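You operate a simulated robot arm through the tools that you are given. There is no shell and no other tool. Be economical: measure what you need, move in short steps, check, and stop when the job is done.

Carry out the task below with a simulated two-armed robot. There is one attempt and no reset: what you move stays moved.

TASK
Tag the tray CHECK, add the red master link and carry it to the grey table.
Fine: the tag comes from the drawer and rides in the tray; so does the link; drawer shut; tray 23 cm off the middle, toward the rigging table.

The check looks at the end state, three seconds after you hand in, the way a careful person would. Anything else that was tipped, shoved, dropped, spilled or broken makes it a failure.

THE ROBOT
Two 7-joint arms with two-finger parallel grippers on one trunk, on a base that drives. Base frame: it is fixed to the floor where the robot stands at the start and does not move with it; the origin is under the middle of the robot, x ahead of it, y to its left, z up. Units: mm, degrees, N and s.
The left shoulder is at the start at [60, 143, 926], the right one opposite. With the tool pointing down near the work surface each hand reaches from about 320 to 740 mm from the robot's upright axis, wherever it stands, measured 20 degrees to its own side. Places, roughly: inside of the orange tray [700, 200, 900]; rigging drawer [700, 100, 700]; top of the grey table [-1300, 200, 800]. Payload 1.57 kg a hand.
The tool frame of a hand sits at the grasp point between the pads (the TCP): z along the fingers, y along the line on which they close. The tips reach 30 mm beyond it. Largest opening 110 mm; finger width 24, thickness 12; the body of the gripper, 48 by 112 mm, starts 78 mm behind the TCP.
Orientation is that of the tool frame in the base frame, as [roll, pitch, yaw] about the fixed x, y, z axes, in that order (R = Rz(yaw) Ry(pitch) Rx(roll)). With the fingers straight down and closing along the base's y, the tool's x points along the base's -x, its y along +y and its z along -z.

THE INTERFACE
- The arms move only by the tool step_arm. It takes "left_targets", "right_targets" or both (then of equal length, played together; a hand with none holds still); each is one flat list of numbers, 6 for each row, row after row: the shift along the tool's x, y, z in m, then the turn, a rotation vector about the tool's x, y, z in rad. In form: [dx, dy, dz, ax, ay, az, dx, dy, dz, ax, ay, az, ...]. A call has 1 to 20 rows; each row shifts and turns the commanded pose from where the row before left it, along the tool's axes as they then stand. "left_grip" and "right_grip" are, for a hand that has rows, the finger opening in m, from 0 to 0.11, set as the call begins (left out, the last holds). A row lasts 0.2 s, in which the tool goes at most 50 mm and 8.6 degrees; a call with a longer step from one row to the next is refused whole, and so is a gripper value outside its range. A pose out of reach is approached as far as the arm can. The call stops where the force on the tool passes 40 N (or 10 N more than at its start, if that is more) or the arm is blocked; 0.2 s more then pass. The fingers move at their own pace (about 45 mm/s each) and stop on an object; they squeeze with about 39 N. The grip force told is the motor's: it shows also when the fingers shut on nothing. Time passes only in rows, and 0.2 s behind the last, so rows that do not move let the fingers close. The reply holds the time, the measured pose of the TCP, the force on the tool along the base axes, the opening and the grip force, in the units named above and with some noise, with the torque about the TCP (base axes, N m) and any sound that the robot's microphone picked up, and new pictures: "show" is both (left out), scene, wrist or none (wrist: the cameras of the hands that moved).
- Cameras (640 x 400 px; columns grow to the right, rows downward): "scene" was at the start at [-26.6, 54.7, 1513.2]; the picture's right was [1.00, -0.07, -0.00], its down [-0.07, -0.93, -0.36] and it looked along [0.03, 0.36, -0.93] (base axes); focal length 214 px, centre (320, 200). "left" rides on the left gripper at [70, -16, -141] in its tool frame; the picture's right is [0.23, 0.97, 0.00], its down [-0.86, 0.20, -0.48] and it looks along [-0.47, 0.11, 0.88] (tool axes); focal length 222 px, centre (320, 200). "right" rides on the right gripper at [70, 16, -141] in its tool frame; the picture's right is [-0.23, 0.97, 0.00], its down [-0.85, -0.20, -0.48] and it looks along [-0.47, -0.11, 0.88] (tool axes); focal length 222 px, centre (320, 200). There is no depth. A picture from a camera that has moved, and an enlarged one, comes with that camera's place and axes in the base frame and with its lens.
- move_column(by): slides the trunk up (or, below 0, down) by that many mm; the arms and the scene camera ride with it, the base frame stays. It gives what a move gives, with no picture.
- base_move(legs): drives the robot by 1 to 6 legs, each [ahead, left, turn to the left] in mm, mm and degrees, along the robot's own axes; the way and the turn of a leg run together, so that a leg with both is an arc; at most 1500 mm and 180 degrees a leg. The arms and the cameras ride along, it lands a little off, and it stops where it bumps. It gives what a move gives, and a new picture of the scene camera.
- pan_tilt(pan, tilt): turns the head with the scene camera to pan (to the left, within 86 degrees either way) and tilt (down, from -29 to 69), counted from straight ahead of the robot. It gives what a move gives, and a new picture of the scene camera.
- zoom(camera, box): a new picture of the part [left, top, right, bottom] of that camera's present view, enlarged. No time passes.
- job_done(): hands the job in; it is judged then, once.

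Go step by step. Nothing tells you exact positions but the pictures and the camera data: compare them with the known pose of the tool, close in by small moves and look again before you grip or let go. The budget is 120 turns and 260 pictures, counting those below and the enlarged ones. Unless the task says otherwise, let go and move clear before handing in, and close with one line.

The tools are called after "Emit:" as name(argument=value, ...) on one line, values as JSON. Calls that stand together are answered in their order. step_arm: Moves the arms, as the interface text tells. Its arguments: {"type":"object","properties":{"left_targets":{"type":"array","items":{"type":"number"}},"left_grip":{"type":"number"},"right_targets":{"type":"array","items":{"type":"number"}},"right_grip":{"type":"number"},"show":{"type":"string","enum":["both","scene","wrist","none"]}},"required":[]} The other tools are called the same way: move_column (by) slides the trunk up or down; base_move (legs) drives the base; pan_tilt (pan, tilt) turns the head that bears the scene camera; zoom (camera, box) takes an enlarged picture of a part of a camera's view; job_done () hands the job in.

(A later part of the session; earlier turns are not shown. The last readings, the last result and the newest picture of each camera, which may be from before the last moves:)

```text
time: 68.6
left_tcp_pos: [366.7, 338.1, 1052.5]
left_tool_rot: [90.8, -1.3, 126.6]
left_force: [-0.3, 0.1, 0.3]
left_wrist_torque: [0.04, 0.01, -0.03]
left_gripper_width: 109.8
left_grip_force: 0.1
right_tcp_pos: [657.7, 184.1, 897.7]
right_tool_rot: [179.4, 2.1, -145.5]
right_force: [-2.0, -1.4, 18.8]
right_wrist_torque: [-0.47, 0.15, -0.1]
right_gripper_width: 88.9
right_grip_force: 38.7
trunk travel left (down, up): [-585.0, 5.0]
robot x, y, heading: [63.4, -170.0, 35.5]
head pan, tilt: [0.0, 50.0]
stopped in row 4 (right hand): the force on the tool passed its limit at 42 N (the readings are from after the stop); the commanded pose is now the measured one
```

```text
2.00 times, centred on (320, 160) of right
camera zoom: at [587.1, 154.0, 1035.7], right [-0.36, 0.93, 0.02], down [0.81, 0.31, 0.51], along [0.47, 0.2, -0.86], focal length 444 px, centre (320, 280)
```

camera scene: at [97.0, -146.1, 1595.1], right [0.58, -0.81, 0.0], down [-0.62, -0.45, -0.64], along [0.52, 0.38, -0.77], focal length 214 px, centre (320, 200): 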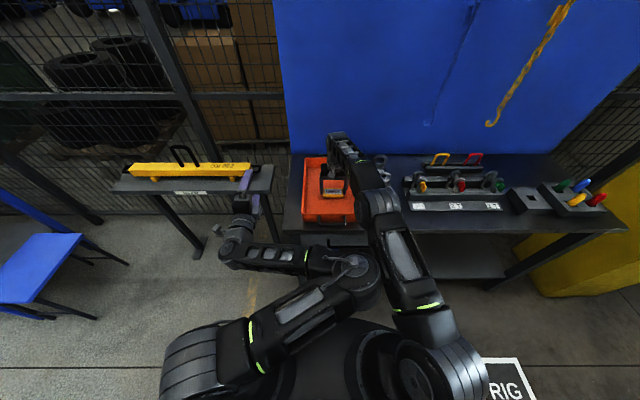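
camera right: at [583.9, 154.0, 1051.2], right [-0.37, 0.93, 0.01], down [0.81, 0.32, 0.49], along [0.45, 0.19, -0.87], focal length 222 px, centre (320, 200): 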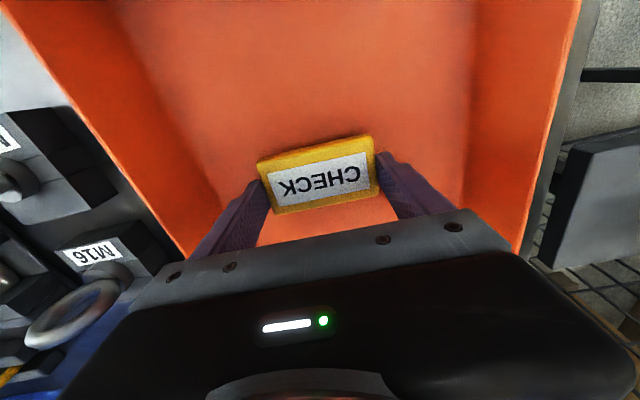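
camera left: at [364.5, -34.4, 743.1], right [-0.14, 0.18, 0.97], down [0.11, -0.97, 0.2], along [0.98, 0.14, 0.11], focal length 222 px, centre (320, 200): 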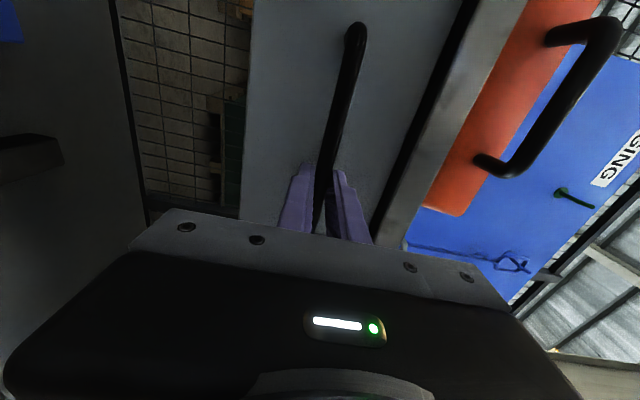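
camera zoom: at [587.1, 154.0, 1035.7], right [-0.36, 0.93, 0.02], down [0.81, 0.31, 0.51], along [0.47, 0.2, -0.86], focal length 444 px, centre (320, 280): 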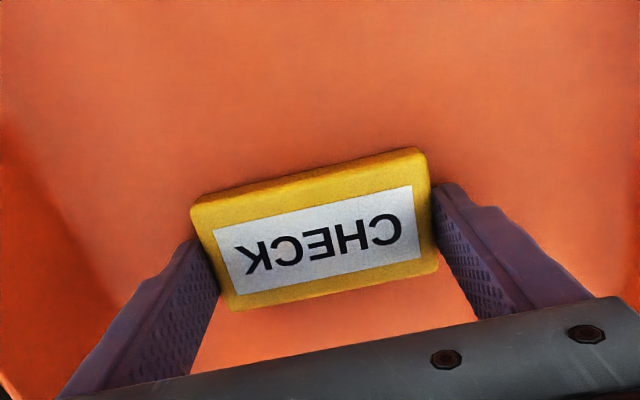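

The tag rests on the tray floor. Release and lift out.

Emit:
step_arm(right_targets=[0, 0, 0, 0, 0, 0, 0, 0, 0, 0, 0, 0, 0, 0, 0, 0, 0, 0, 0, 0, -0.03, 0, 0, 0, 0, 0, -0.03, 0, 0, 0, 0, 0, -0.03, 0, 0, 0, 0, 0, -0.03, 0, 0, 0], right_grip=0.108)

```text
time: 70.2
left_tcp_pos: [368.4, 338.5, 1051.5]
left_tool_rot: [90.9, -1.3, 126.6]
left_force: [-0.5, 0.4, 0.5]
left_wrist_torque: [-0.01, -0.01, 0.01]
left_gripper_width: 109.7
left_grip_force: 0.1
right_tcp_pos: [650.4, 179.0, 981.4]
right_tool_rot: [179.5, 1.9, -145.4]
right_force: [-0.2, 0.2, 0.0]
right_wrist_torque: [-0.01, -0.04, -0.03]
right_gripper_width: 108.1
right_grip_force: 0.1
right hand out of reach, approached as far as the arm can: row 6, 7
trunk travel left (down, up): [-585.0, 5.0]
robot x, y, heading: [61.1, -173.5, 35.9]
head pan, tilt: [0.0, 50.0]
camera scene: at [97.4, -146.0, 1595.1], right [0.58, -0.81, 0.0], down [-0.62, -0.45, -0.64], along [0.52, 0.38, -0.77], focal length 214 px, centre (320, 200)
camera right: at [580.8, 149.6, 1120.2], right [-0.37, 0.93, 0.02], down [0.81, 0.31, 0.5], along [0.46, 0.2, -0.86], focal length 222 px, centre (320, 200)
```

scene: 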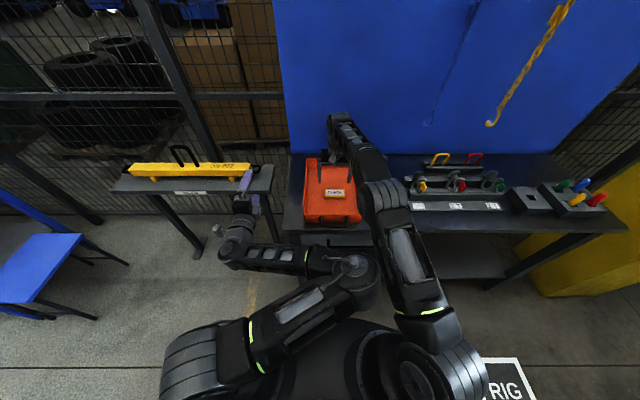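
right: 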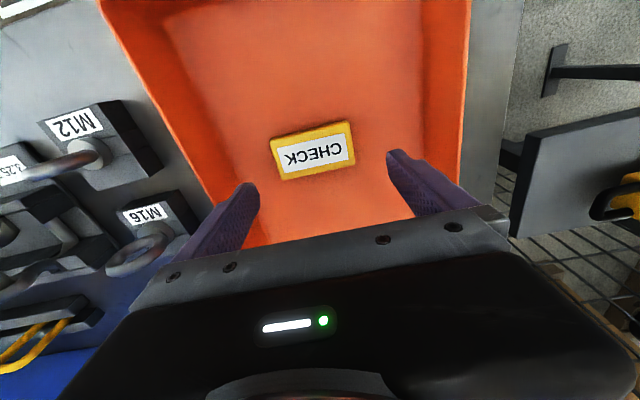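

Emit:
step_arm(right_targets=[0.025, -0.005, -0.015, 0, 0, 0, 0.025, -0.005, -0.015, 0, 0, 0, 0.025, -0.01, -0.015, 0, 0, 0, 0.025, -0.01, -0.015, 0, 0, 0, 0.02, -0.01, -0.015, -0.01, -0.03, 0], show="none")

Emit:
base_move(legs=[[-250, 0, 0]])

Emit:
zoom(camera="scene", box=[280, 100, 440, 200])

```text
time: 71.4
left_tcp_pos: [368.5, 338.1, 1052.9]
left_tool_rot: [90.8, -1.4, 126.5]
left_force: [-0.2, 0.1, 0.5]
left_wrist_torque: [0.0, 0.0, -0.01]
left_gripper_width: 109.9
left_grip_force: 0.1
right_tcp_pos: [572.4, 74.7, 1052.9]
right_tool_rot: [179.0, 3.4, -145.3]
right_force: [-0.4, -0.7, -0.9]
right_wrist_torque: [0.0, 0.01, 0.01]
right_gripper_width: 107.8
right_grip_force: 0.1
trunk travel left (down, up): [-585.0, 5.0]
robot x, y, heading: [54.8, -171.8, 35.9]
head pan, tilt: [0.0, 50.0]
```

```text
time: 73.2
left_tcp_pos: [160.0, 189.2, 1051.9]
left_tool_rot: [90.7, -1.3, 126.9]
left_force: [-0.4, 0.9, 1.0]
left_wrist_torque: [-0.03, 0.0, 0.0]
left_gripper_width: 110.0
left_grip_force: 0.1
right_tcp_pos: [365.1, -73.4, 1053.8]
right_tool_rot: [178.9, 3.5, -145.1]
right_force: [-0.9, -0.2, -0.7]
right_wrist_torque: [0.0, -0.02, 0.02]
right_gripper_width: 108.1
right_grip_force: 0.1
trunk travel left (down, up): [-585.0, 5.0]
robot x, y, heading: [-148.8, -321.9, 35.9]
head pan, tilt: [0.0, 50.0]
camera scene: at [-111.1, -296.2, 1595.2], right [0.59, -0.81, 0.0], down [-0.62, -0.45, -0.64], along [0.52, 0.38, -0.77], focal length 214 px, centre (320, 200)
```

scene: 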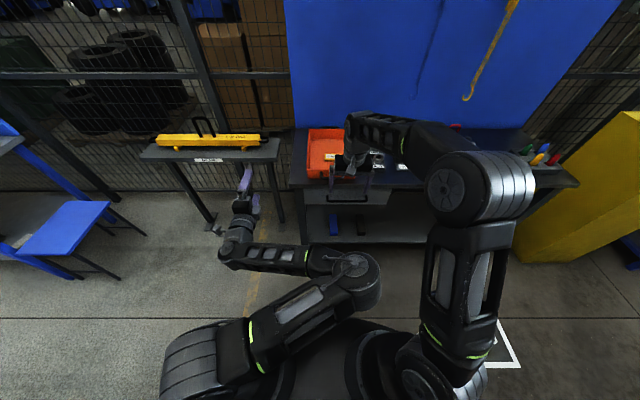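

```text
4.00 times, centred on (360, 150) of scene
camera zoom: at [-111.1, -296.2, 1595.2], right [0.59, -0.81, 0.0], down [-0.62, -0.45, -0.64], along [0.52, 0.38, -0.77], focal length 858 px, centre (160, 400)
```

zoom: 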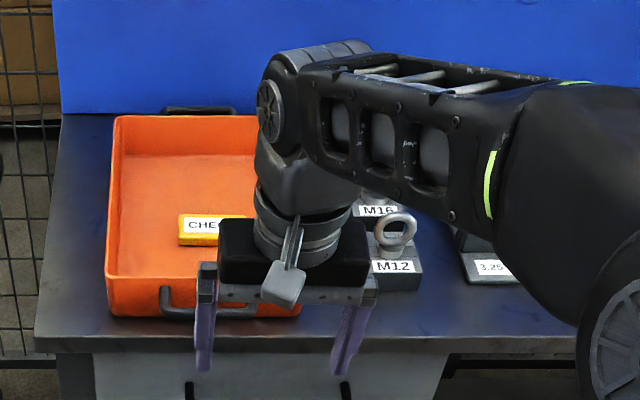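

CHECK lies flat in the tray. Now I tidy the arms: left hand back to pointing down, right hand levelled, then drive right toward the rack.

Emit:
step_arm(left_targets=[0, 0, 0, 0.0806, 0.0806, -0.0806, 0, 0, 0, 0.0806, 0.0806, -0.0806, 0, 0, 0, 0.0806, 0.0806, -0.0806, 0, 0, 0, 0.0806, 0.0806, -0.0806, 0, 0, 0, 0.0806, 0.0806, -0.0806, 0, 0, 0, 0.0806, 0.0806, -0.0806, 0, 0, 0, 0.0806, 0.0806, -0.0806, 0, 0, 0, 0.0806, 0.0806, -0.0806, 0, 0, 0, 0.0806, 0.0806, -0.0806, 0, 0, 0, 0.0806, 0.0806, -0.0806, 0, 0, 0, 0.0806, 0.0806, -0.0806, 0, 0, 0, 0.0806, 0.0806, -0.0806, 0, 0, 0, 0.0806, 0.0806, -0.0806, 0, 0, 0, 0.0806, 0.0806, -0.0806, 0, 0, 0, 0.0806, 0.0806, -0.0806], right_targets=[0, -0.02, 0, 0.0095, 0.03, -0.0095, 0, -0.02, 0, 0.0095, 0.03, -0.0095, 0, -0.02, 0, 0, 0, 0, 0, -0.02, 0, 0, 0, 0, 0, 0, 0, 0, 0, 0, 0, 0, 0, 0, 0, 0, 0, 0, 0, 0, 0, 0, 0, 0, 0, 0, 0, 0, 0, 0, 0, 0, 0, 0, 0, 0, 0, 0, 0, 0, 0, 0, 0, 0, 0, 0, 0, 0, 0, 0, 0, 0, 0, 0, 0, 0, 0, 0, 0, 0, 0, 0, 0, 0, 0, 0, 0, 0, 0, 0], show="scene")

Emit:
base_move(legs=[[0, -520, 0]])

```text
time: 76.5
left_tcp_pos: [149.8, 155.4, 977.8]
left_tool_rot: [178.7, -1.0, -143.1]
left_force: [0.1, 0.3, -0.3]
left_wrist_torque: [-0.02, 0.01, -0.02]
left_gripper_width: 109.7
left_grip_force: 0.1
left hand out of reach, approached as far as the arm can: row 1, 2, 3
right_tcp_pos: [413.4, -136.2, 1054.3]
right_tool_rot: [-180.0, 0.0, -144.0]
right_force: [-0.1, -0.6, -0.6]
right_wrist_torque: [-0.02, 0.03, 0.02]
right_gripper_width: 108.1
right_grip_force: 0.1
trunk travel left (down, up): [-585.0, 5.0]
robot x, y, heading: [-144.9, -322.5, 35.6]
head pan, tilt: [0.0, 50.0]
camera scene: at [-109.8, -294.6, 1595.1], right [0.59, -0.81, 0.0], down [-0.62, -0.45, -0.64], along [0.52, 0.38, -0.77], focal length 214 px, centre (320, 200)
```

scene: 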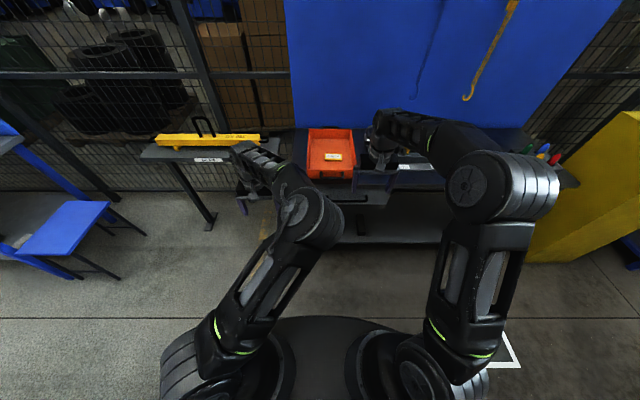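

```text
time: 79.5
left_tcp_pos: [454.3, -266.3, 978.2]
left_tool_rot: [178.7, -0.9, -143.0]
left_force: [0.0, -0.6, -1.0]
left_wrist_torque: [-0.03, -0.01, 0.02]
left_gripper_width: 110.0
left_grip_force: 0.0
right_tcp_pos: [719.7, -557.8, 1053.4]
right_tool_rot: [180.0, 0.0, -143.8]
right_force: [0.6, 0.4, 0.4]
right_wrist_torque: [0.03, 0.01, 0.03]
right_gripper_width: 108.0
right_grip_force: 0.0
trunk travel left (down, up): [-585.0, 5.0]
robot x, y, heading: [158.1, -745.7, 35.9]
head pan, tilt: [0.0, 50.0]
camera scene: at [197.2, -718.0, 1595.1], right [0.59, -0.81, 0.0], down [-0.62, -0.45, -0.64], along [0.52, 0.38, -0.77], focal length 214 px, centre (320, 200)
```

scene: 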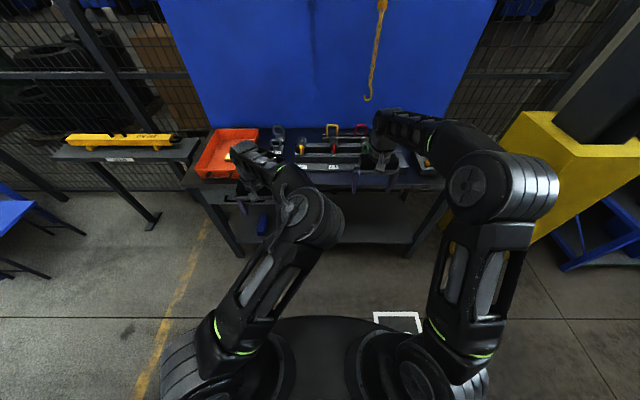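

Emit:
step_arm(left_targets=[0.03, 0, -0.03, 0, 0, 0, 0.03, 0, -0.03, 0, 0, 0, 0.03, 0, -0.03, 0, 0, 0, 0.03, 0, -0.03, 0, 0, 0], show="none")

Emit:
zoom(camera="scene", box=[260, 110, 420, 210])

```text
time: 80.5
left_tcp_pos: [361.7, -340.8, 1099.2]
left_tool_rot: [178.8, -1.0, -143.0]
left_force: [-0.3, 0.2, 0.1]
left_wrist_torque: [0.0, 0.01, 0.0]
left_gripper_width: 109.8
left_grip_force: 0.1
right_tcp_pos: [718.5, -559.1, 1053.2]
right_tool_rot: [-179.9, 0.0, -143.8]
right_force: [0.2, -0.3, 0.3]
right_wrist_torque: [0.04, -0.04, -0.01]
right_gripper_width: 107.9
right_grip_force: 0.1
trunk travel left (down, up): [-585.0, 5.0]
robot x, y, heading: [160.1, -743.2, 36.1]
head pan, tilt: [0.0, 50.0]
```

```text
4.00 times, centred on (340, 160) of scene
camera zoom: at [195.5, -717.8, 1595.1], right [0.59, -0.81, 0.0], down [-0.62, -0.45, -0.64], along [0.52, 0.38, -0.77], focal length 858 px, centre (240, 360)
```

zoom: 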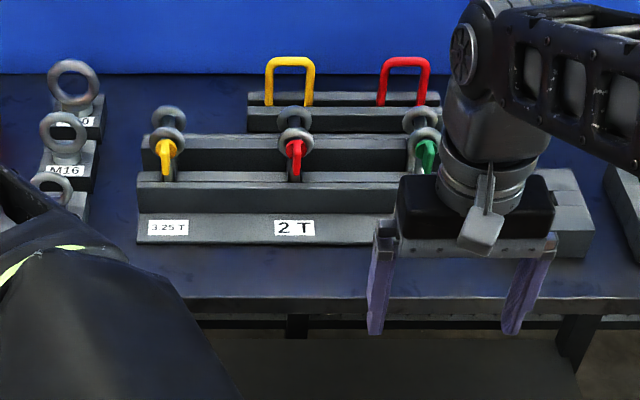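

The red master link is the oblong red loop standing in the rear rack: e1 ≈ 750 mm, about 211 mm to my right, top z ≈ 990. I drive closer to bring it in reach.

Emit:
base_move(legs=[[330, 0, 0]])

Emit:
zoom(camera="scene", box=[280, 130, 440, 230])

```text
time: 82.7
left_tcp_pos: [629.0, -143.6, 1098.1]
left_tool_rot: [178.8, -0.9, -142.9]
left_force: [0.1, 0.0, 0.9]
left_wrist_torque: [-0.07, 0.05, 0.02]
left_gripper_width: 109.8
left_grip_force: 0.0
right_tcp_pos: [987.0, -360.8, 1052.4]
right_tool_rot: [180.0, 0.0, -143.7]
right_force: [1.4, 0.5, 0.3]
right_wrist_torque: [-0.02, -0.01, 0.01]
right_gripper_width: 107.9
right_grip_force: 0.1
trunk travel left (down, up): [-585.0, 5.0]
robot x, y, heading: [423.0, -548.0, 36.1]
head pan, tilt: [0.0, 50.0]
camera scene: at [464.9, -521.3, 1595.1], right [0.59, -0.81, 0.0], down [-0.62, -0.45, -0.64], along [0.52, 0.38, -0.77], focal length 214 px, centre (320, 200)
```

scene: 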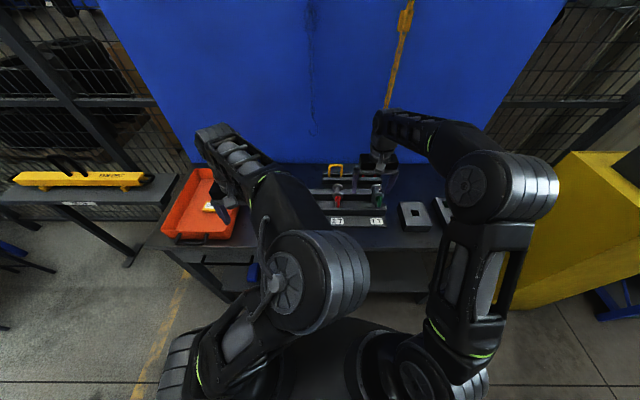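

```text
4.00 times, centred on (360, 180) of scene
camera zoom: at [464.9, -521.3, 1595.1], right [0.59, -0.81, 0.0], down [-0.62, -0.45, -0.64], along [0.52, 0.38, -0.77], focal length 858 px, centre (160, 280)
```

zoom: 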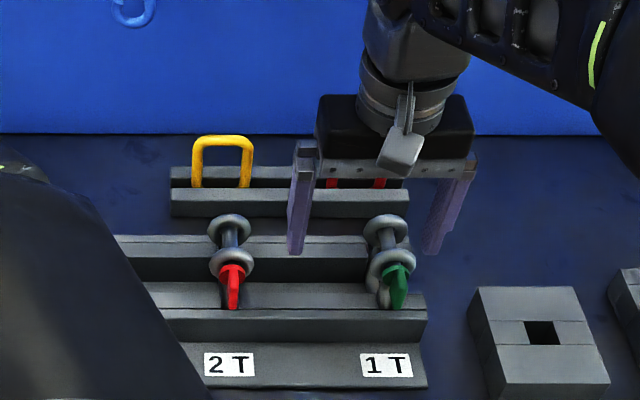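

Emit:
step_arm(right_targets=[-0.02, -0.01, 0, 0, 0, 0, -0.03, -0.01, 0, 0, 0, 0], show="wrist")

Emit:
zoom(camera="scene", box=[320, 140, 416, 200])

```text
time: 83.3
left_tcp_pos: [629.9, -143.5, 1098.5]
left_tool_rot: [178.6, -0.9, -142.9]
left_force: [0.0, 0.4, 0.5]
left_wrist_torque: [-0.01, 0.0, 0.01]
left_gripper_width: 110.0
left_grip_force: 0.0
right_tcp_pos: [1039.7, -346.4, 1052.5]
right_tool_rot: [180.0, -0.1, -143.7]
right_force: [0.1, -0.5, 0.7]
right_wrist_torque: [-0.01, 0.04, 0.02]
right_gripper_width: 108.1
right_grip_force: 0.1
trunk travel left (down, up): [-585.0, 5.0]
robot x, y, heading: [426.4, -554.4, 36.2]
head pan, tilt: [0.0, 50.0]
camera right: at [973.0, -375.7, 1194.1], right [-0.39, 0.92, 0.0], down [0.81, 0.35, 0.48], along [0.44, 0.19, -0.88], focal length 222 px, centre (320, 200)
```

right: 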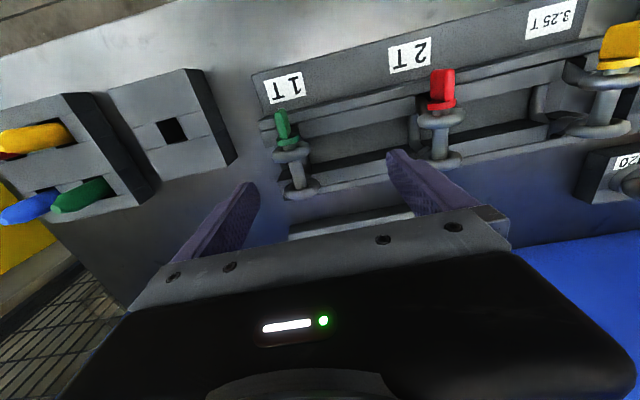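

```text
6.67 times, centred on (368, 170) of scene
camera zoom: at [464.7, -521.6, 1595.1], right [0.59, -0.81, 0.0], down [-0.62, -0.45, -0.64], along [0.52, 0.38, -0.77], focal length 1430 px, centre (0, 400)
```

zoom: 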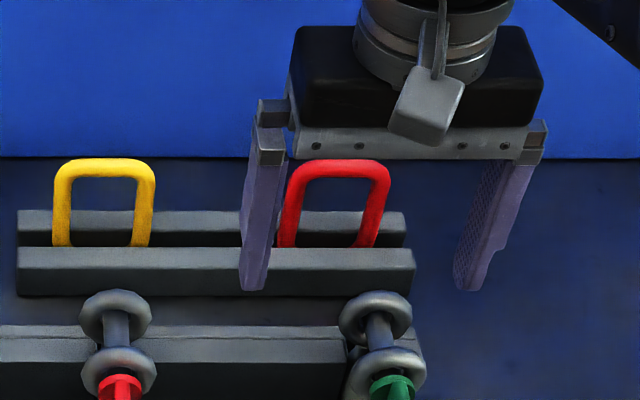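

From the zoom, the link stands in a slot at x' ≈ 805, y' ≈ −230, top z ≈ 950, with a shackle in front. I tilt the right hand ~52° forward, both for reach and so the link ends up lying nearly flat when the hand is upright again.

Emit:
step_arm(right_targets=[0, -0.004, 0, 0, -0.13, 0, 0, -0.004, 0, 0, -0.13, 0, 0, -0.004, 0, 0, -0.13, 0, 0, -0.004, 0, 0, -0.13, 0, 0, -0.004, 0, 0, -0.13, 0, 0, -0.004, 0, 0, -0.13, 0, 0, -0.004, 0, 0, -0.13, 0])

Emit:
zoom(camera="scene", box=[320, 140, 416, 200])

```text
time: 84.9
left_tcp_pos: [627.5, -143.5, 1098.4]
left_tool_rot: [178.7, -0.9, -142.9]
left_force: [-0.7, 0.7, 0.5]
left_wrist_torque: [-0.01, 0.0, -0.01]
left_gripper_width: 110.2
left_grip_force: 0.0
right_tcp_pos: [1054.2, -370.2, 1054.1]
right_tool_rot: [-180.0, 52.1, -143.6]
right_force: [-0.2, -0.2, 0.2]
right_wrist_torque: [-0.01, 0.02, 0.06]
right_gripper_width: 107.8
right_grip_force: 0.0
trunk travel left (down, up): [-585.0, 5.0]
robot x, y, heading: [426.5, -550.2, 36.0]
head pan, tilt: [0.0, 50.0]
camera scene: at [463.4, -521.4, 1595.2], right [0.59, -0.81, 0.0], down [-0.62, -0.45, -0.64], along [0.52, 0.38, -0.77], focal length 214 px, centre (320, 200)
camera right: at [919.4, -448.1, 1085.1], right [-0.47, 0.87, 0.18], down [0.24, -0.07, 0.97], along [0.85, 0.49, -0.17], focal length 222 px, centre (320, 200)
```

scene: 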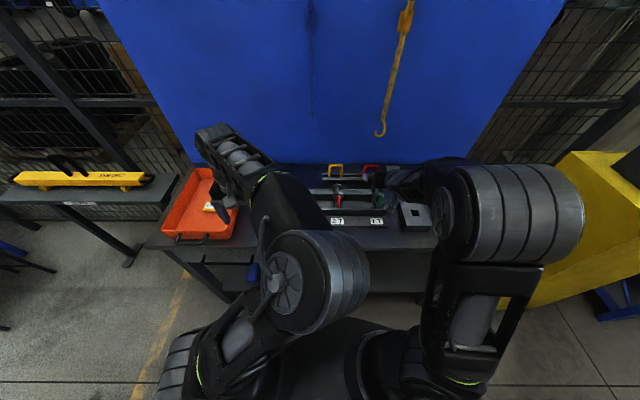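
right: 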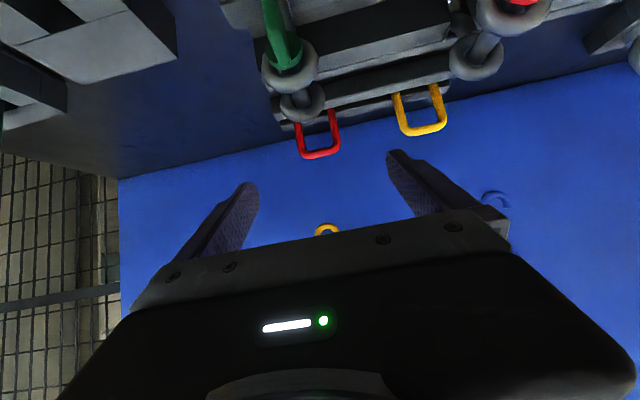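

```text
6.67 times, centred on (368, 170) of scene
camera zoom: at [463.4, -521.4, 1595.2], right [0.59, -0.81, 0.0], down [-0.62, -0.45, -0.64], along [0.52, 0.38, -0.77], focal length 1430 px, centre (0, 400)
```

zoom: 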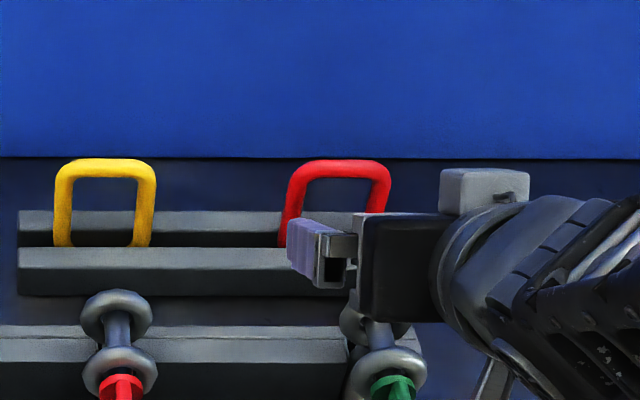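

Triangulated: link top at x' 800, y' −230, z 956, 68 mm wide. I approach along the tool axis most of the way and look.

Emit:
step_arm(right_targets=[-0.01, -0.0035, 0.03, 0, 0, 0, -0.0095, -0.0035, 0.03, 0, 0, 0, 0, 0, 0.03, 0, 0, 0, 0, 0, 0.03, 0, 0, 0, 0, 0, 0.03, 0, 0, 0], right_grip=0.11, show="wrist")

Emit:
zoom(camera="scene", box=[320, 140, 416, 200])

```text
time: 86.1
left_tcp_pos: [628.0, -143.4, 1098.2]
left_tool_rot: [178.7, -0.9, -142.9]
left_force: [-0.4, 0.6, -0.5]
left_wrist_torque: [0.0, 0.0, -0.01]
left_gripper_width: 109.8
left_grip_force: 0.1
right_tcp_pos: [1165.5, -297.8, 975.4]
right_tool_rot: [-180.0, 52.2, -143.8]
right_force: [-0.5, -0.8, 0.4]
right_wrist_torque: [0.0, -0.02, -0.02]
right_gripper_width: 109.8
right_grip_force: 0.1
trunk travel left (down, up): [-585.0, 5.0]
robot x, y, heading: [427.7, -553.7, 36.1]
head pan, tilt: [0.0, 50.0]
camera right: at [1030.7, -377.0, 1006.0], right [-0.46, 0.87, 0.18], down [0.24, -0.07, 0.97], along [0.85, 0.49, -0.17], focal length 222 px, centre (320, 200)
```

right: 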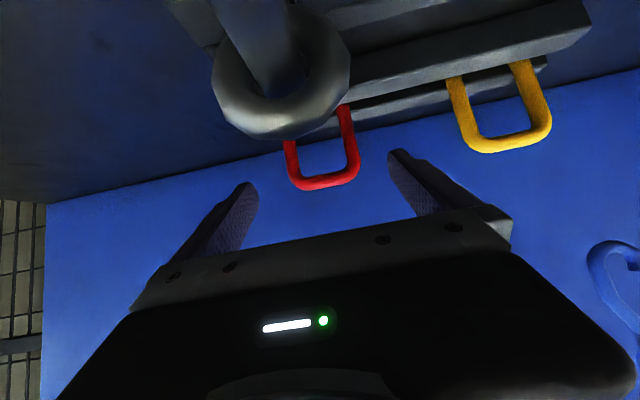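

```text
6.67 times, centred on (368, 170) of scene
camera zoom: at [464.9, -521.5, 1595.1], right [0.59, -0.81, 0.0], down [-0.62, -0.45, -0.64], along [0.52, 0.38, -0.77], focal length 1430 px, centre (0, 400)
```

zoom: 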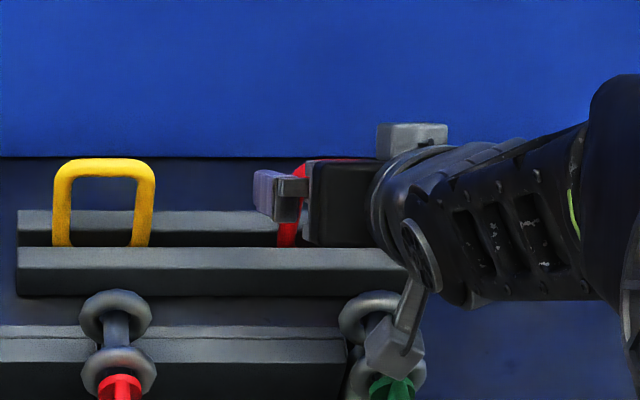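

Consistent. Advance the last 59 mm along the tool axis.

Emit:
step_arm(right_targets=[-0.001, -0.001, 0.02, 0, 0, 0, -0.001, 0, 0.02, 0, 0, 0, 0, 0, 0.019, 0, 0, 0], show="wrist")

Emit:
zoom(camera="scene", box=[320, 140, 416, 200])

```text
time: 86.8
left_tcp_pos: [628.4, -144.5, 1098.7]
left_tool_rot: [178.7, -0.9, -142.9]
left_force: [1.3, -0.1, -1.1]
left_wrist_torque: [-0.05, 0.07, -0.03]
left_gripper_width: 109.7
left_grip_force: 0.2
right_tcp_pos: [1199.0, -273.8, 961.3]
right_tool_rot: [179.7, 53.3, -144.0]
right_force: [-6.9, -2.6, 22.8]
right_wrist_torque: [-2.02, 3.04, -0.32]
right_gripper_width: 110.0
right_grip_force: 0.0
trunk travel left (down, up): [-585.0, 5.0]
robot x, y, heading: [429.3, -548.2, 36.0]
head pan, tilt: [0.0, 50.0]
stopped in row 3 (right hand): the force on the tool passed its limit at 51 N (the readings are from after the stop); the commanded pose is now the measured one
camera right: at [1063.1, -351.4, 990.3], right [-0.47, 0.86, 0.19], down [0.22, -0.09, 0.97], along [0.86, 0.49, -0.15], focal length 222 px, centre (320, 200)
```

right: 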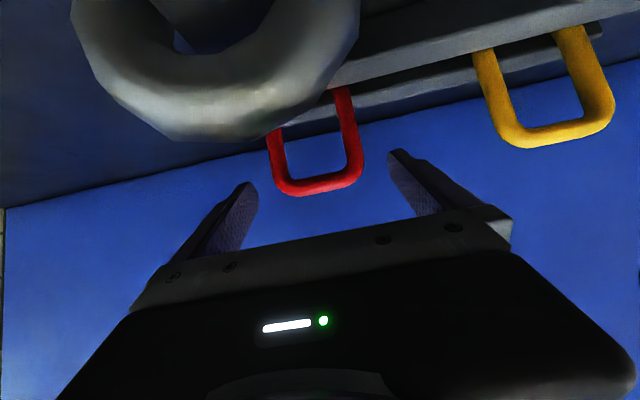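

```text
6.67 times, centred on (368, 170) of scene
camera zoom: at [463.0, -521.9, 1595.4], right [0.59, -0.81, 0.0], down [-0.62, -0.45, -0.64], along [0.52, 0.38, -0.77], focal length 1430 px, centre (0, 400)
```

zoom: 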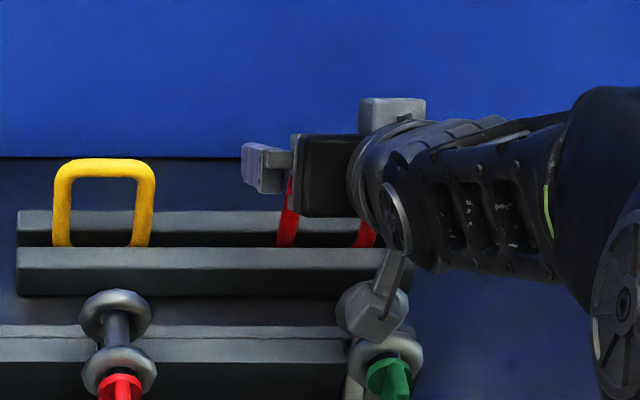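

The camera bracket touched the green shackle. Back off at once and check it.

Emit:
step_arm(right_targets=[0, 0, -0.02, 0, 0, 0, -0.02, 0, -0.04, 0, 0, 0, -0.02, 0, -0.04, 0, 0, 0, 0, 0, -0.04, 0, 0, 0], show="wrist")

Emit:
zoom(camera="scene", box=[300, 140, 428, 220])

```text
time: 87.8
left_tcp_pos: [627.7, -145.6, 1100.1]
left_tool_rot: [178.6, -0.9, -142.9]
left_force: [0.2, -1.0, 0.4]
left_wrist_torque: [0.01, -0.05, 0.02]
left_gripper_width: 110.0
left_grip_force: 0.0
right_tcp_pos: [1126.2, -324.9, 1074.6]
right_tool_rot: [179.9, 53.0, -143.8]
right_force: [-0.6, -0.3, 0.3]
right_wrist_torque: [0.01, 0.0, 0.0]
right_gripper_width: 109.6
right_grip_force: 0.0
trunk travel left (down, up): [-585.0, 5.0]
robot x, y, heading: [430.4, -547.7, 36.5]
head pan, tilt: [0.0, 50.0]
camera right: at [991.8, -403.1, 1104.7], right [-0.47, 0.87, 0.18], down [0.23, -0.08, 0.97], along [0.85, 0.49, -0.16], focal length 222 px, centre (320, 200)
```

right: 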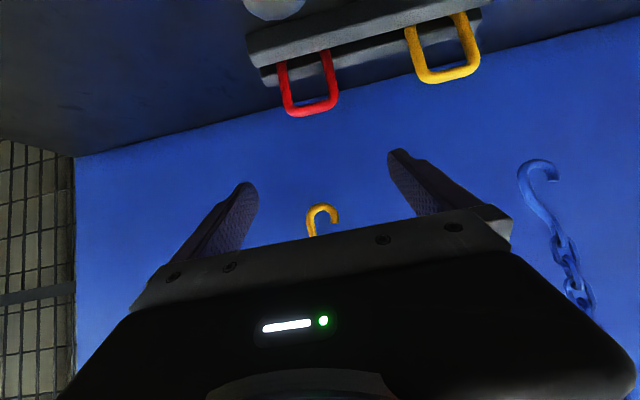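

```text
5.00 times, centred on (364, 180) of scene
camera zoom: at [462.5, -522.8, 1595.1], right [0.59, -0.81, 0.0], down [-0.62, -0.45, -0.64], along [0.52, 0.38, -0.77], focal length 1072 px, centre (100, 300)
```

zoom: 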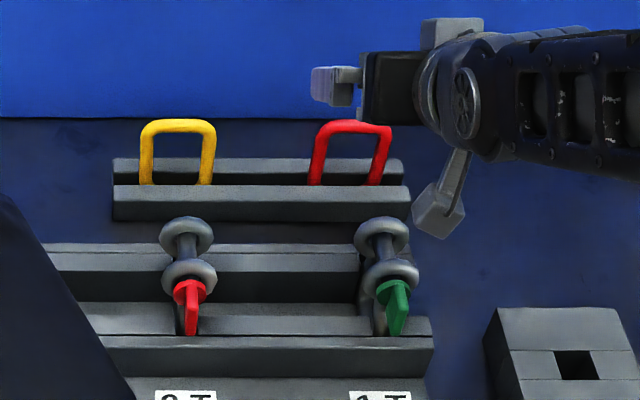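

The shackle and link are unmoved. I'll flip the hand half a turn about its axis so the camera bracket rides on top.

Emit:
step_arm(right_targets=[0, 0, 0, 0, 0, -0.1496, 0, 0, 0, 0, 0, -0.1496, 0, 0, 0, 0, 0, -0.1496, 0, 0, 0, 0, 0, -0.1496, 0, 0, 0, 0, 0, -0.1496, 0, 0, 0, 0, 0, -0.1496, 0, 0, 0, 0, 0, -0.1496, 0, 0, 0, 0, 0, -0.1496, 0, 0, 0, 0, 0, -0.1496, 0, 0, 0, 0, 0, -0.1496, 0, 0, 0, 0, 0, -0.1496, 0, 0, 0, 0, 0, -0.1496, 0, 0, 0, 0, 0, -0.1496, 0, 0, 0, 0, 0, -0.1496, 0, 0, 0, 0, 0, -0.1496, 0, 0, 0, 0, 0, -0.1496, 0, 0, 0, 0, 0, -0.1496, 0, 0, 0, 0, 0, -0.1496, 0, 0, 0, 0, 0, -0.1496, 0, 0, 0, 0, 0, -0.1496])

```text
time: 92.0
left_tcp_pos: [627.7, -144.5, 1098.6]
left_tool_rot: [178.7, -0.9, -143.0]
left_force: [-0.3, -0.2, -0.5]
left_wrist_torque: [-0.03, -0.03, -0.02]
left_gripper_width: 109.7
left_grip_force: 0.1
right_tcp_pos: [1127.9, -326.0, 1072.5]
right_tool_rot: [-168.9, -52.1, 22.3]
right_force: [0.1, 0.2, -0.1]
right_wrist_torque: [-0.05, -0.02, 0.03]
right_gripper_width: 109.9
right_grip_force: 0.1
trunk travel left (down, up): [-585.0, 5.0]
robot x, y, heading: [425.0, -551.1, 36.2]
head pan, tilt: [0.0, 50.0]
camera scene: at [463.9, -522.0, 1595.1], right [0.59, -0.81, 0.0], down [-0.62, -0.45, -0.64], along [0.52, 0.38, -0.77], focal length 214 px, centre (320, 200)
camera right: at [1084.5, -390.9, 1211.7], right [0.37, -0.88, -0.3], down [-0.9, -0.26, -0.36], along [0.24, 0.4, -0.88], focal length 222 px, centre (320, 200)
```

scene: 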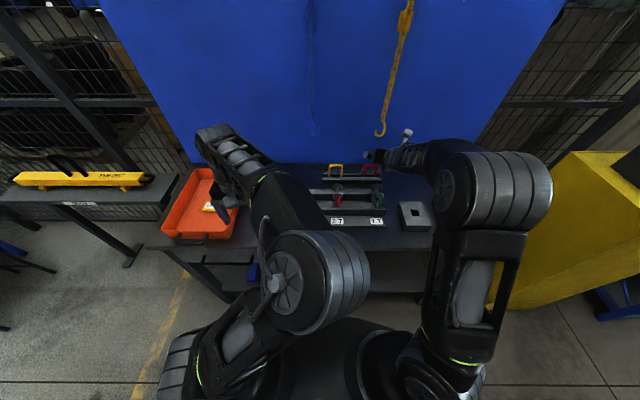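
right: 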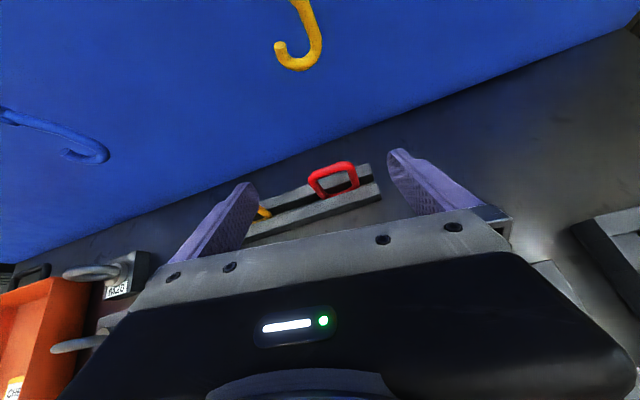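

The flip works and the camera now looks at the link from above. One last turn, then re-measure.

Emit:
step_arm(right_targets=[0, 0, 0, 0, 0, -0.1496, 0, 0, 0, 0, 0, 0], show="wrist")

Emit:
zoom(camera="right", box=[160, 60, 480, 260])

```text
time: 92.6
left_tcp_pos: [627.6, -145.5, 1098.3]
left_tool_rot: [178.8, -0.9, -142.9]
left_force: [0.0, 0.5, 0.0]
left_wrist_torque: [0.02, -0.01, 0.04]
left_gripper_width: 109.8
left_grip_force: 0.0
right_tcp_pos: [1127.3, -326.0, 1073.9]
right_tool_rot: [-179.8, -53.0, 36.2]
right_force: [1.3, -0.2, -0.1]
right_wrist_torque: [0.03, 0.01, 0.05]
right_gripper_width: 109.9
right_grip_force: 0.0
trunk travel left (down, up): [-585.0, 5.0]
robot x, y, heading: [426.4, -548.0, 36.2]
head pan, tilt: [0.0, 50.0]
camera right: at [1080.2, -381.4, 1214.5], right [0.47, -0.87, -0.18], down [-0.84, -0.37, -0.39], along [0.27, 0.34, -0.9], focal length 222 px, centre (320, 200)
```

right: 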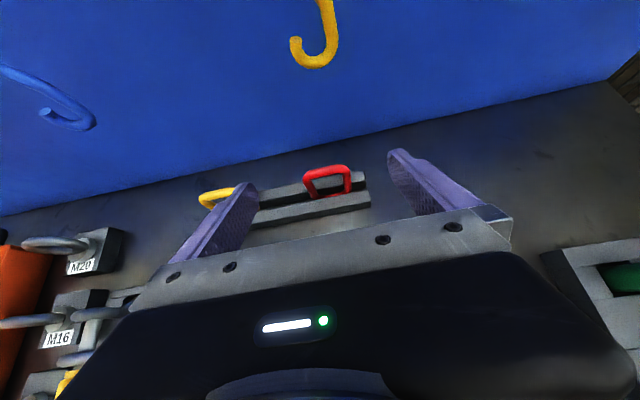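

```text
2.00 times, centred on (320, 160) of right
camera zoom: at [1080.2, -381.4, 1214.5], right [0.47, -0.87, -0.18], down [-0.84, -0.37, -0.39], along [0.27, 0.34, -0.9], focal length 444 px, centre (320, 280)
```

zoom: 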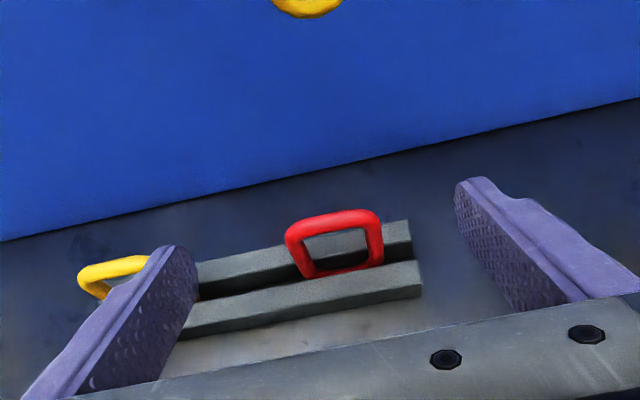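

Emit:
step_arm(right_targets=[-0.025, -0.002, 0.01, 0, 0, 0, -0.025, -0.002, 0.02, 0, 0, 0, 0, 0, 0.035, 0, 0, 0, 0, 0, 0.035, 0, 0, 0, 0, 0, 0, 0, 0, 0], show="wrist")

Emit:
zoom(camera="scene", box=[320, 140, 416, 200])

```text
time: 93.8
left_tcp_pos: [628.5, -145.4, 1099.6]
left_tool_rot: [178.8, -0.9, -142.9]
left_force: [-0.5, -0.9, 0.1]
left_wrist_torque: [0.01, 0.01, 0.02]
left_gripper_width: 110.1
left_grip_force: 0.1
right_tcp_pos: [1164.2, -293.6, 975.7]
right_tool_rot: [-179.8, -52.9, 36.1]
right_force: [-0.5, 0.2, -0.4]
right_wrist_torque: [0.01, 0.0, -0.03]
right_gripper_width: 109.8
right_grip_force: 0.0
trunk travel left (down, up): [-585.0, 5.0]
robot x, y, heading: [427.4, -550.3, 36.1]
head pan, tilt: [0.0, 50.0]
camera right: at [1116.0, -348.2, 1116.2], right [0.47, -0.87, -0.18], down [-0.84, -0.37, -0.39], along [0.27, 0.34, -0.9], focal length 222 px, centre (320, 200)
```

right: 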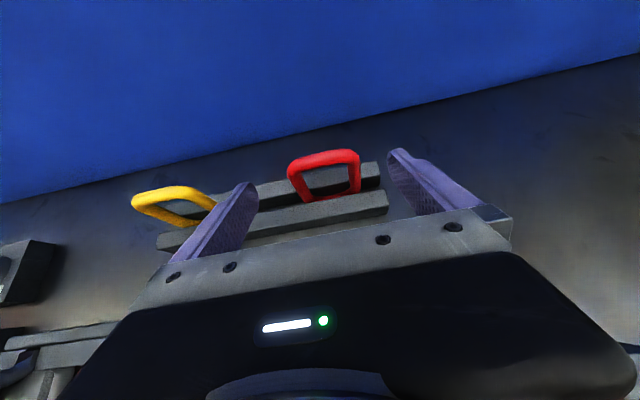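

```text
6.67 times, centred on (368, 170) of scene
camera zoom: at [463.3, -522.3, 1595.2], right [0.59, -0.81, 0.0], down [-0.62, -0.45, -0.64], along [0.52, 0.38, -0.77], focal length 1430 px, centre (0, 400)
```

zoom: 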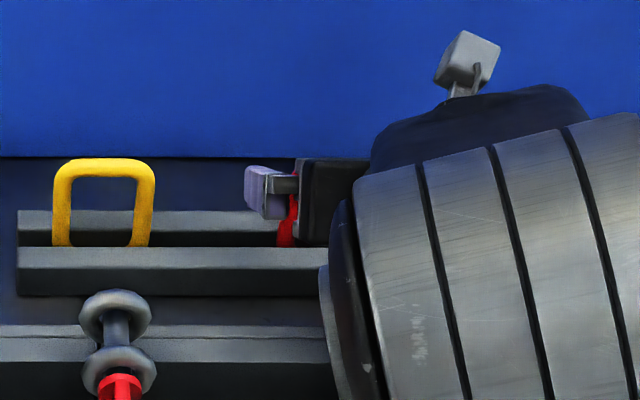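

Link is centred between the fingers; advance the last 59 mm.

Emit:
step_arm(right_targets=[-0.001, 0.003, 0.02, 0, 0, 0, -0.001, 0, 0.02, 0, 0, 0, 0, 0, 0.012, 0, 0, 0, 0, 0, 0.006, 0, 0, 0], show="wrist")

Emit:
zoom(camera="right", box=[160, 60, 480, 260])

Emit:
zoom(camera="scene", box=[300, 130, 428, 210])

```text
time: 94.8
left_tcp_pos: [627.3, -144.3, 1098.9]
left_tool_rot: [178.7, -0.9, -142.8]
left_force: [-0.4, 0.1, -0.5]
left_wrist_torque: [-0.01, -0.04, 0.0]
left_gripper_width: 110.0
left_grip_force: 0.1
right_tcp_pos: [1202.6, -267.8, 937.4]
right_tool_rot: [-179.7, -52.9, 36.1]
right_force: [0.5, 1.0, -0.3]
right_wrist_torque: [-0.02, -0.02, 0.0]
right_gripper_width: 109.9
right_grip_force: 0.0
trunk travel left (down, up): [-585.0, 5.0]
robot x, y, heading: [429.7, -549.6, 36.6]
head pan, tilt: [0.0, 50.0]
camera right: at [1154.6, -323.0, 1077.9], right [0.47, -0.87, -0.18], down [-0.84, -0.37, -0.39], along [0.27, 0.34, -0.9], focal length 222 px, centre (320, 200)
```

right: 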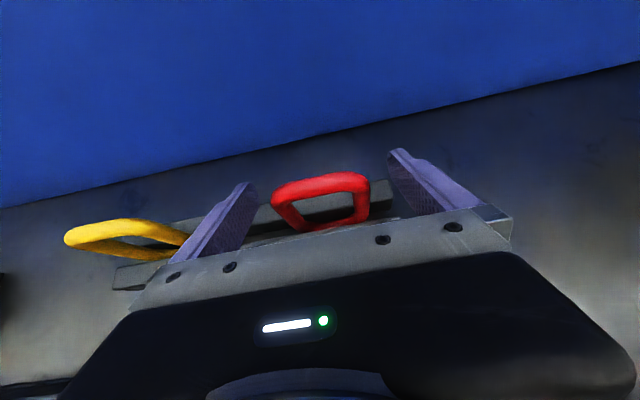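

```text
2.00 times, centred on (320, 160) of right
camera zoom: at [1154.6, -323.0, 1077.9], right [0.47, -0.87, -0.18], down [-0.84, -0.37, -0.39], along [0.27, 0.34, -0.9], focal length 444 px, centre (320, 280)
```

zoom: 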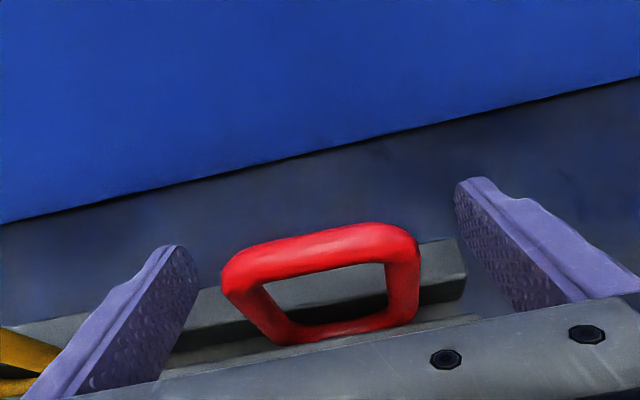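

```text
5.00 times, centred on (364, 170) of scene
camera zoom: at [464.0, -521.9, 1595.1], right [0.59, -0.81, 0.0], down [-0.62, -0.45, -0.64], along [0.52, 0.38, -0.77], focal length 1072 px, centre (100, 350)
```

zoom: 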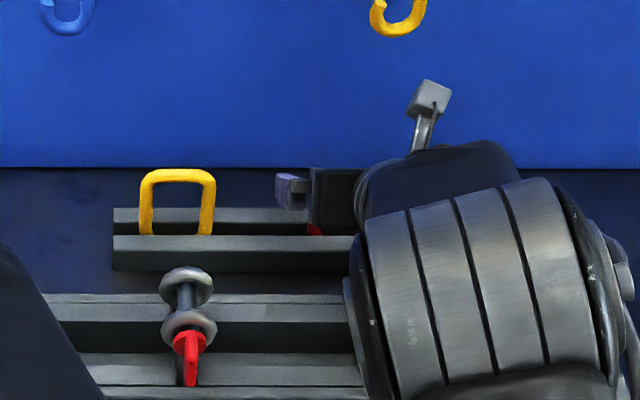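

The legs are centred between the pads. Close the gripper.

Emit:
step_arm(right_targets=[0, 0, 0, 0, 0, 0, 0, 0, 0, 0, 0, 0, 0, 0, 0, 0, 0, 0, 0, 0, 0, 0, 0, 0, 0, 0, 0, 0, 0, 0], right_grip=0.04, show="wrist")

```text
time: 96.0
left_tcp_pos: [629.3, -145.1, 1099.2]
left_tool_rot: [178.7, -0.9, -142.9]
left_force: [0.4, 0.6, 0.0]
left_wrist_torque: [0.0, 0.02, 0.03]
left_gripper_width: 110.0
left_grip_force: 0.1
right_tcp_pos: [1201.8, -268.7, 937.8]
right_tool_rot: [-179.7, -53.0, 36.1]
right_force: [-0.4, 0.4, 0.6]
right_wrist_torque: [0.0, 0.0, -0.04]
right_gripper_width: 69.7
right_grip_force: 38.3
trunk travel left (down, up): [-585.0, 5.0]
robot x, y, heading: [425.4, -548.4, 36.2]
head pan, tilt: [0.0, 50.0]
camera right: at [1154.5, -323.3, 1077.9], right [0.47, -0.87, -0.18], down [-0.84, -0.37, -0.39], along [0.27, 0.34, -0.9], focal length 222 px, centre (320, 200)
```

right: 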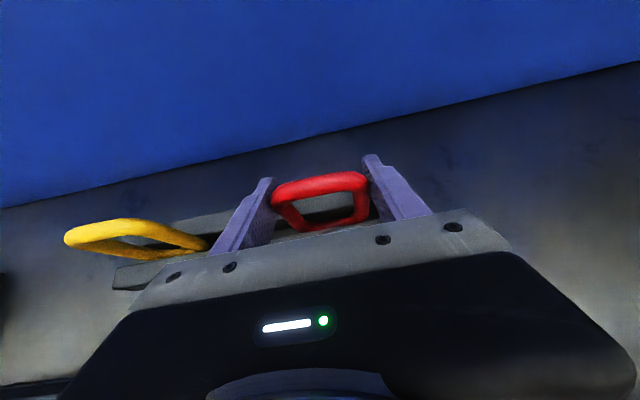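

Held (69.7 mm). Lift straight up.

Emit:
step_arm(right_targets=[0.012, 0, -0.009, 0, 0, 0, 0.024, 0, -0.018, 0, 0, 0, 0.024, 0, -0.018, 0, 0, 0, 0.024, 0, -0.018, 0, 0, 0, 0.024, 0, -0.018, 0, 0, 0])

Emit:
zoom(camera="scene", box=[300, 130, 428, 210])

```text
time: 97.2
left_tcp_pos: [629.0, -143.5, 1097.5]
left_tool_rot: [178.7, -0.9, -142.8]
left_force: [1.3, 0.3, 0.9]
left_wrist_torque: [0.01, -0.02, 0.02]
left_gripper_width: 109.9
left_grip_force: 0.0
right_tcp_pos: [1200.6, -269.5, 1070.5]
right_tool_rot: [-179.7, -53.0, 36.0]
right_force: [-0.1, 0.2, -2.1]
right_wrist_torque: [-0.01, -0.02, -0.01]
right_gripper_width: 69.5
right_grip_force: 38.7
trunk travel left (down, up): [-585.0, 5.0]
robot x, y, heading: [427.7, -550.4, 36.3]
head pan, tilt: [0.0, 50.0]
camera scene: at [463.7, -522.1, 1595.1], right [0.59, -0.81, 0.0], down [-0.62, -0.45, -0.64], along [0.52, 0.38, -0.77], focal length 214 px, centre (320, 200)
camera right: at [1154.0, -324.7, 1210.5], right [0.46, -0.87, -0.18], down [-0.84, -0.37, -0.39], along [0.27, 0.34, -0.9], focal length 222 px, centre (320, 200)
```

scene: 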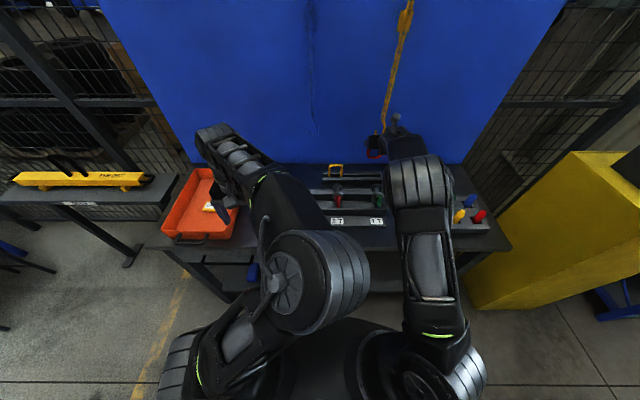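
right: 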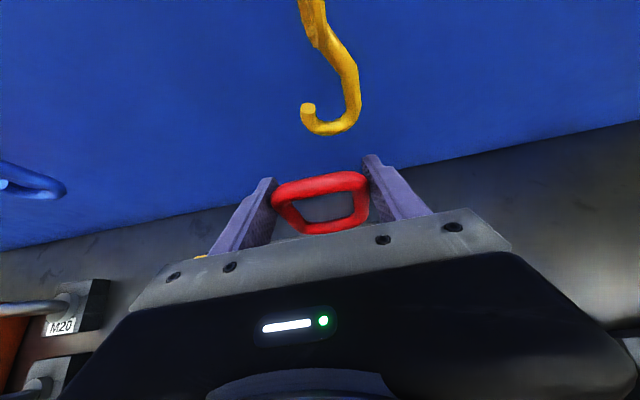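

```text
5.00 times, centred on (364, 170) of scene
camera zoom: at [463.7, -522.1, 1595.1], right [0.59, -0.81, 0.0], down [-0.62, -0.45, -0.64], along [0.52, 0.38, -0.77], focal length 1072 px, centre (100, 350)
```

zoom: 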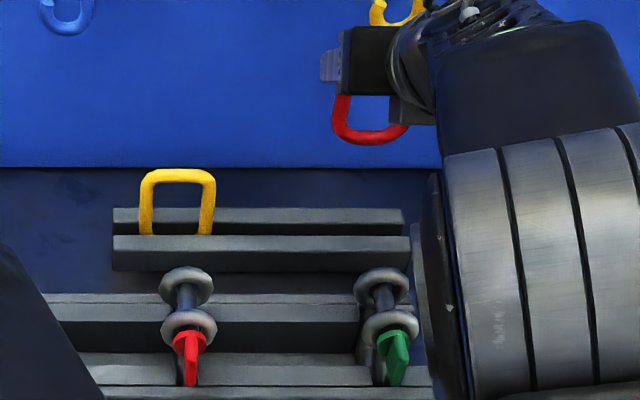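

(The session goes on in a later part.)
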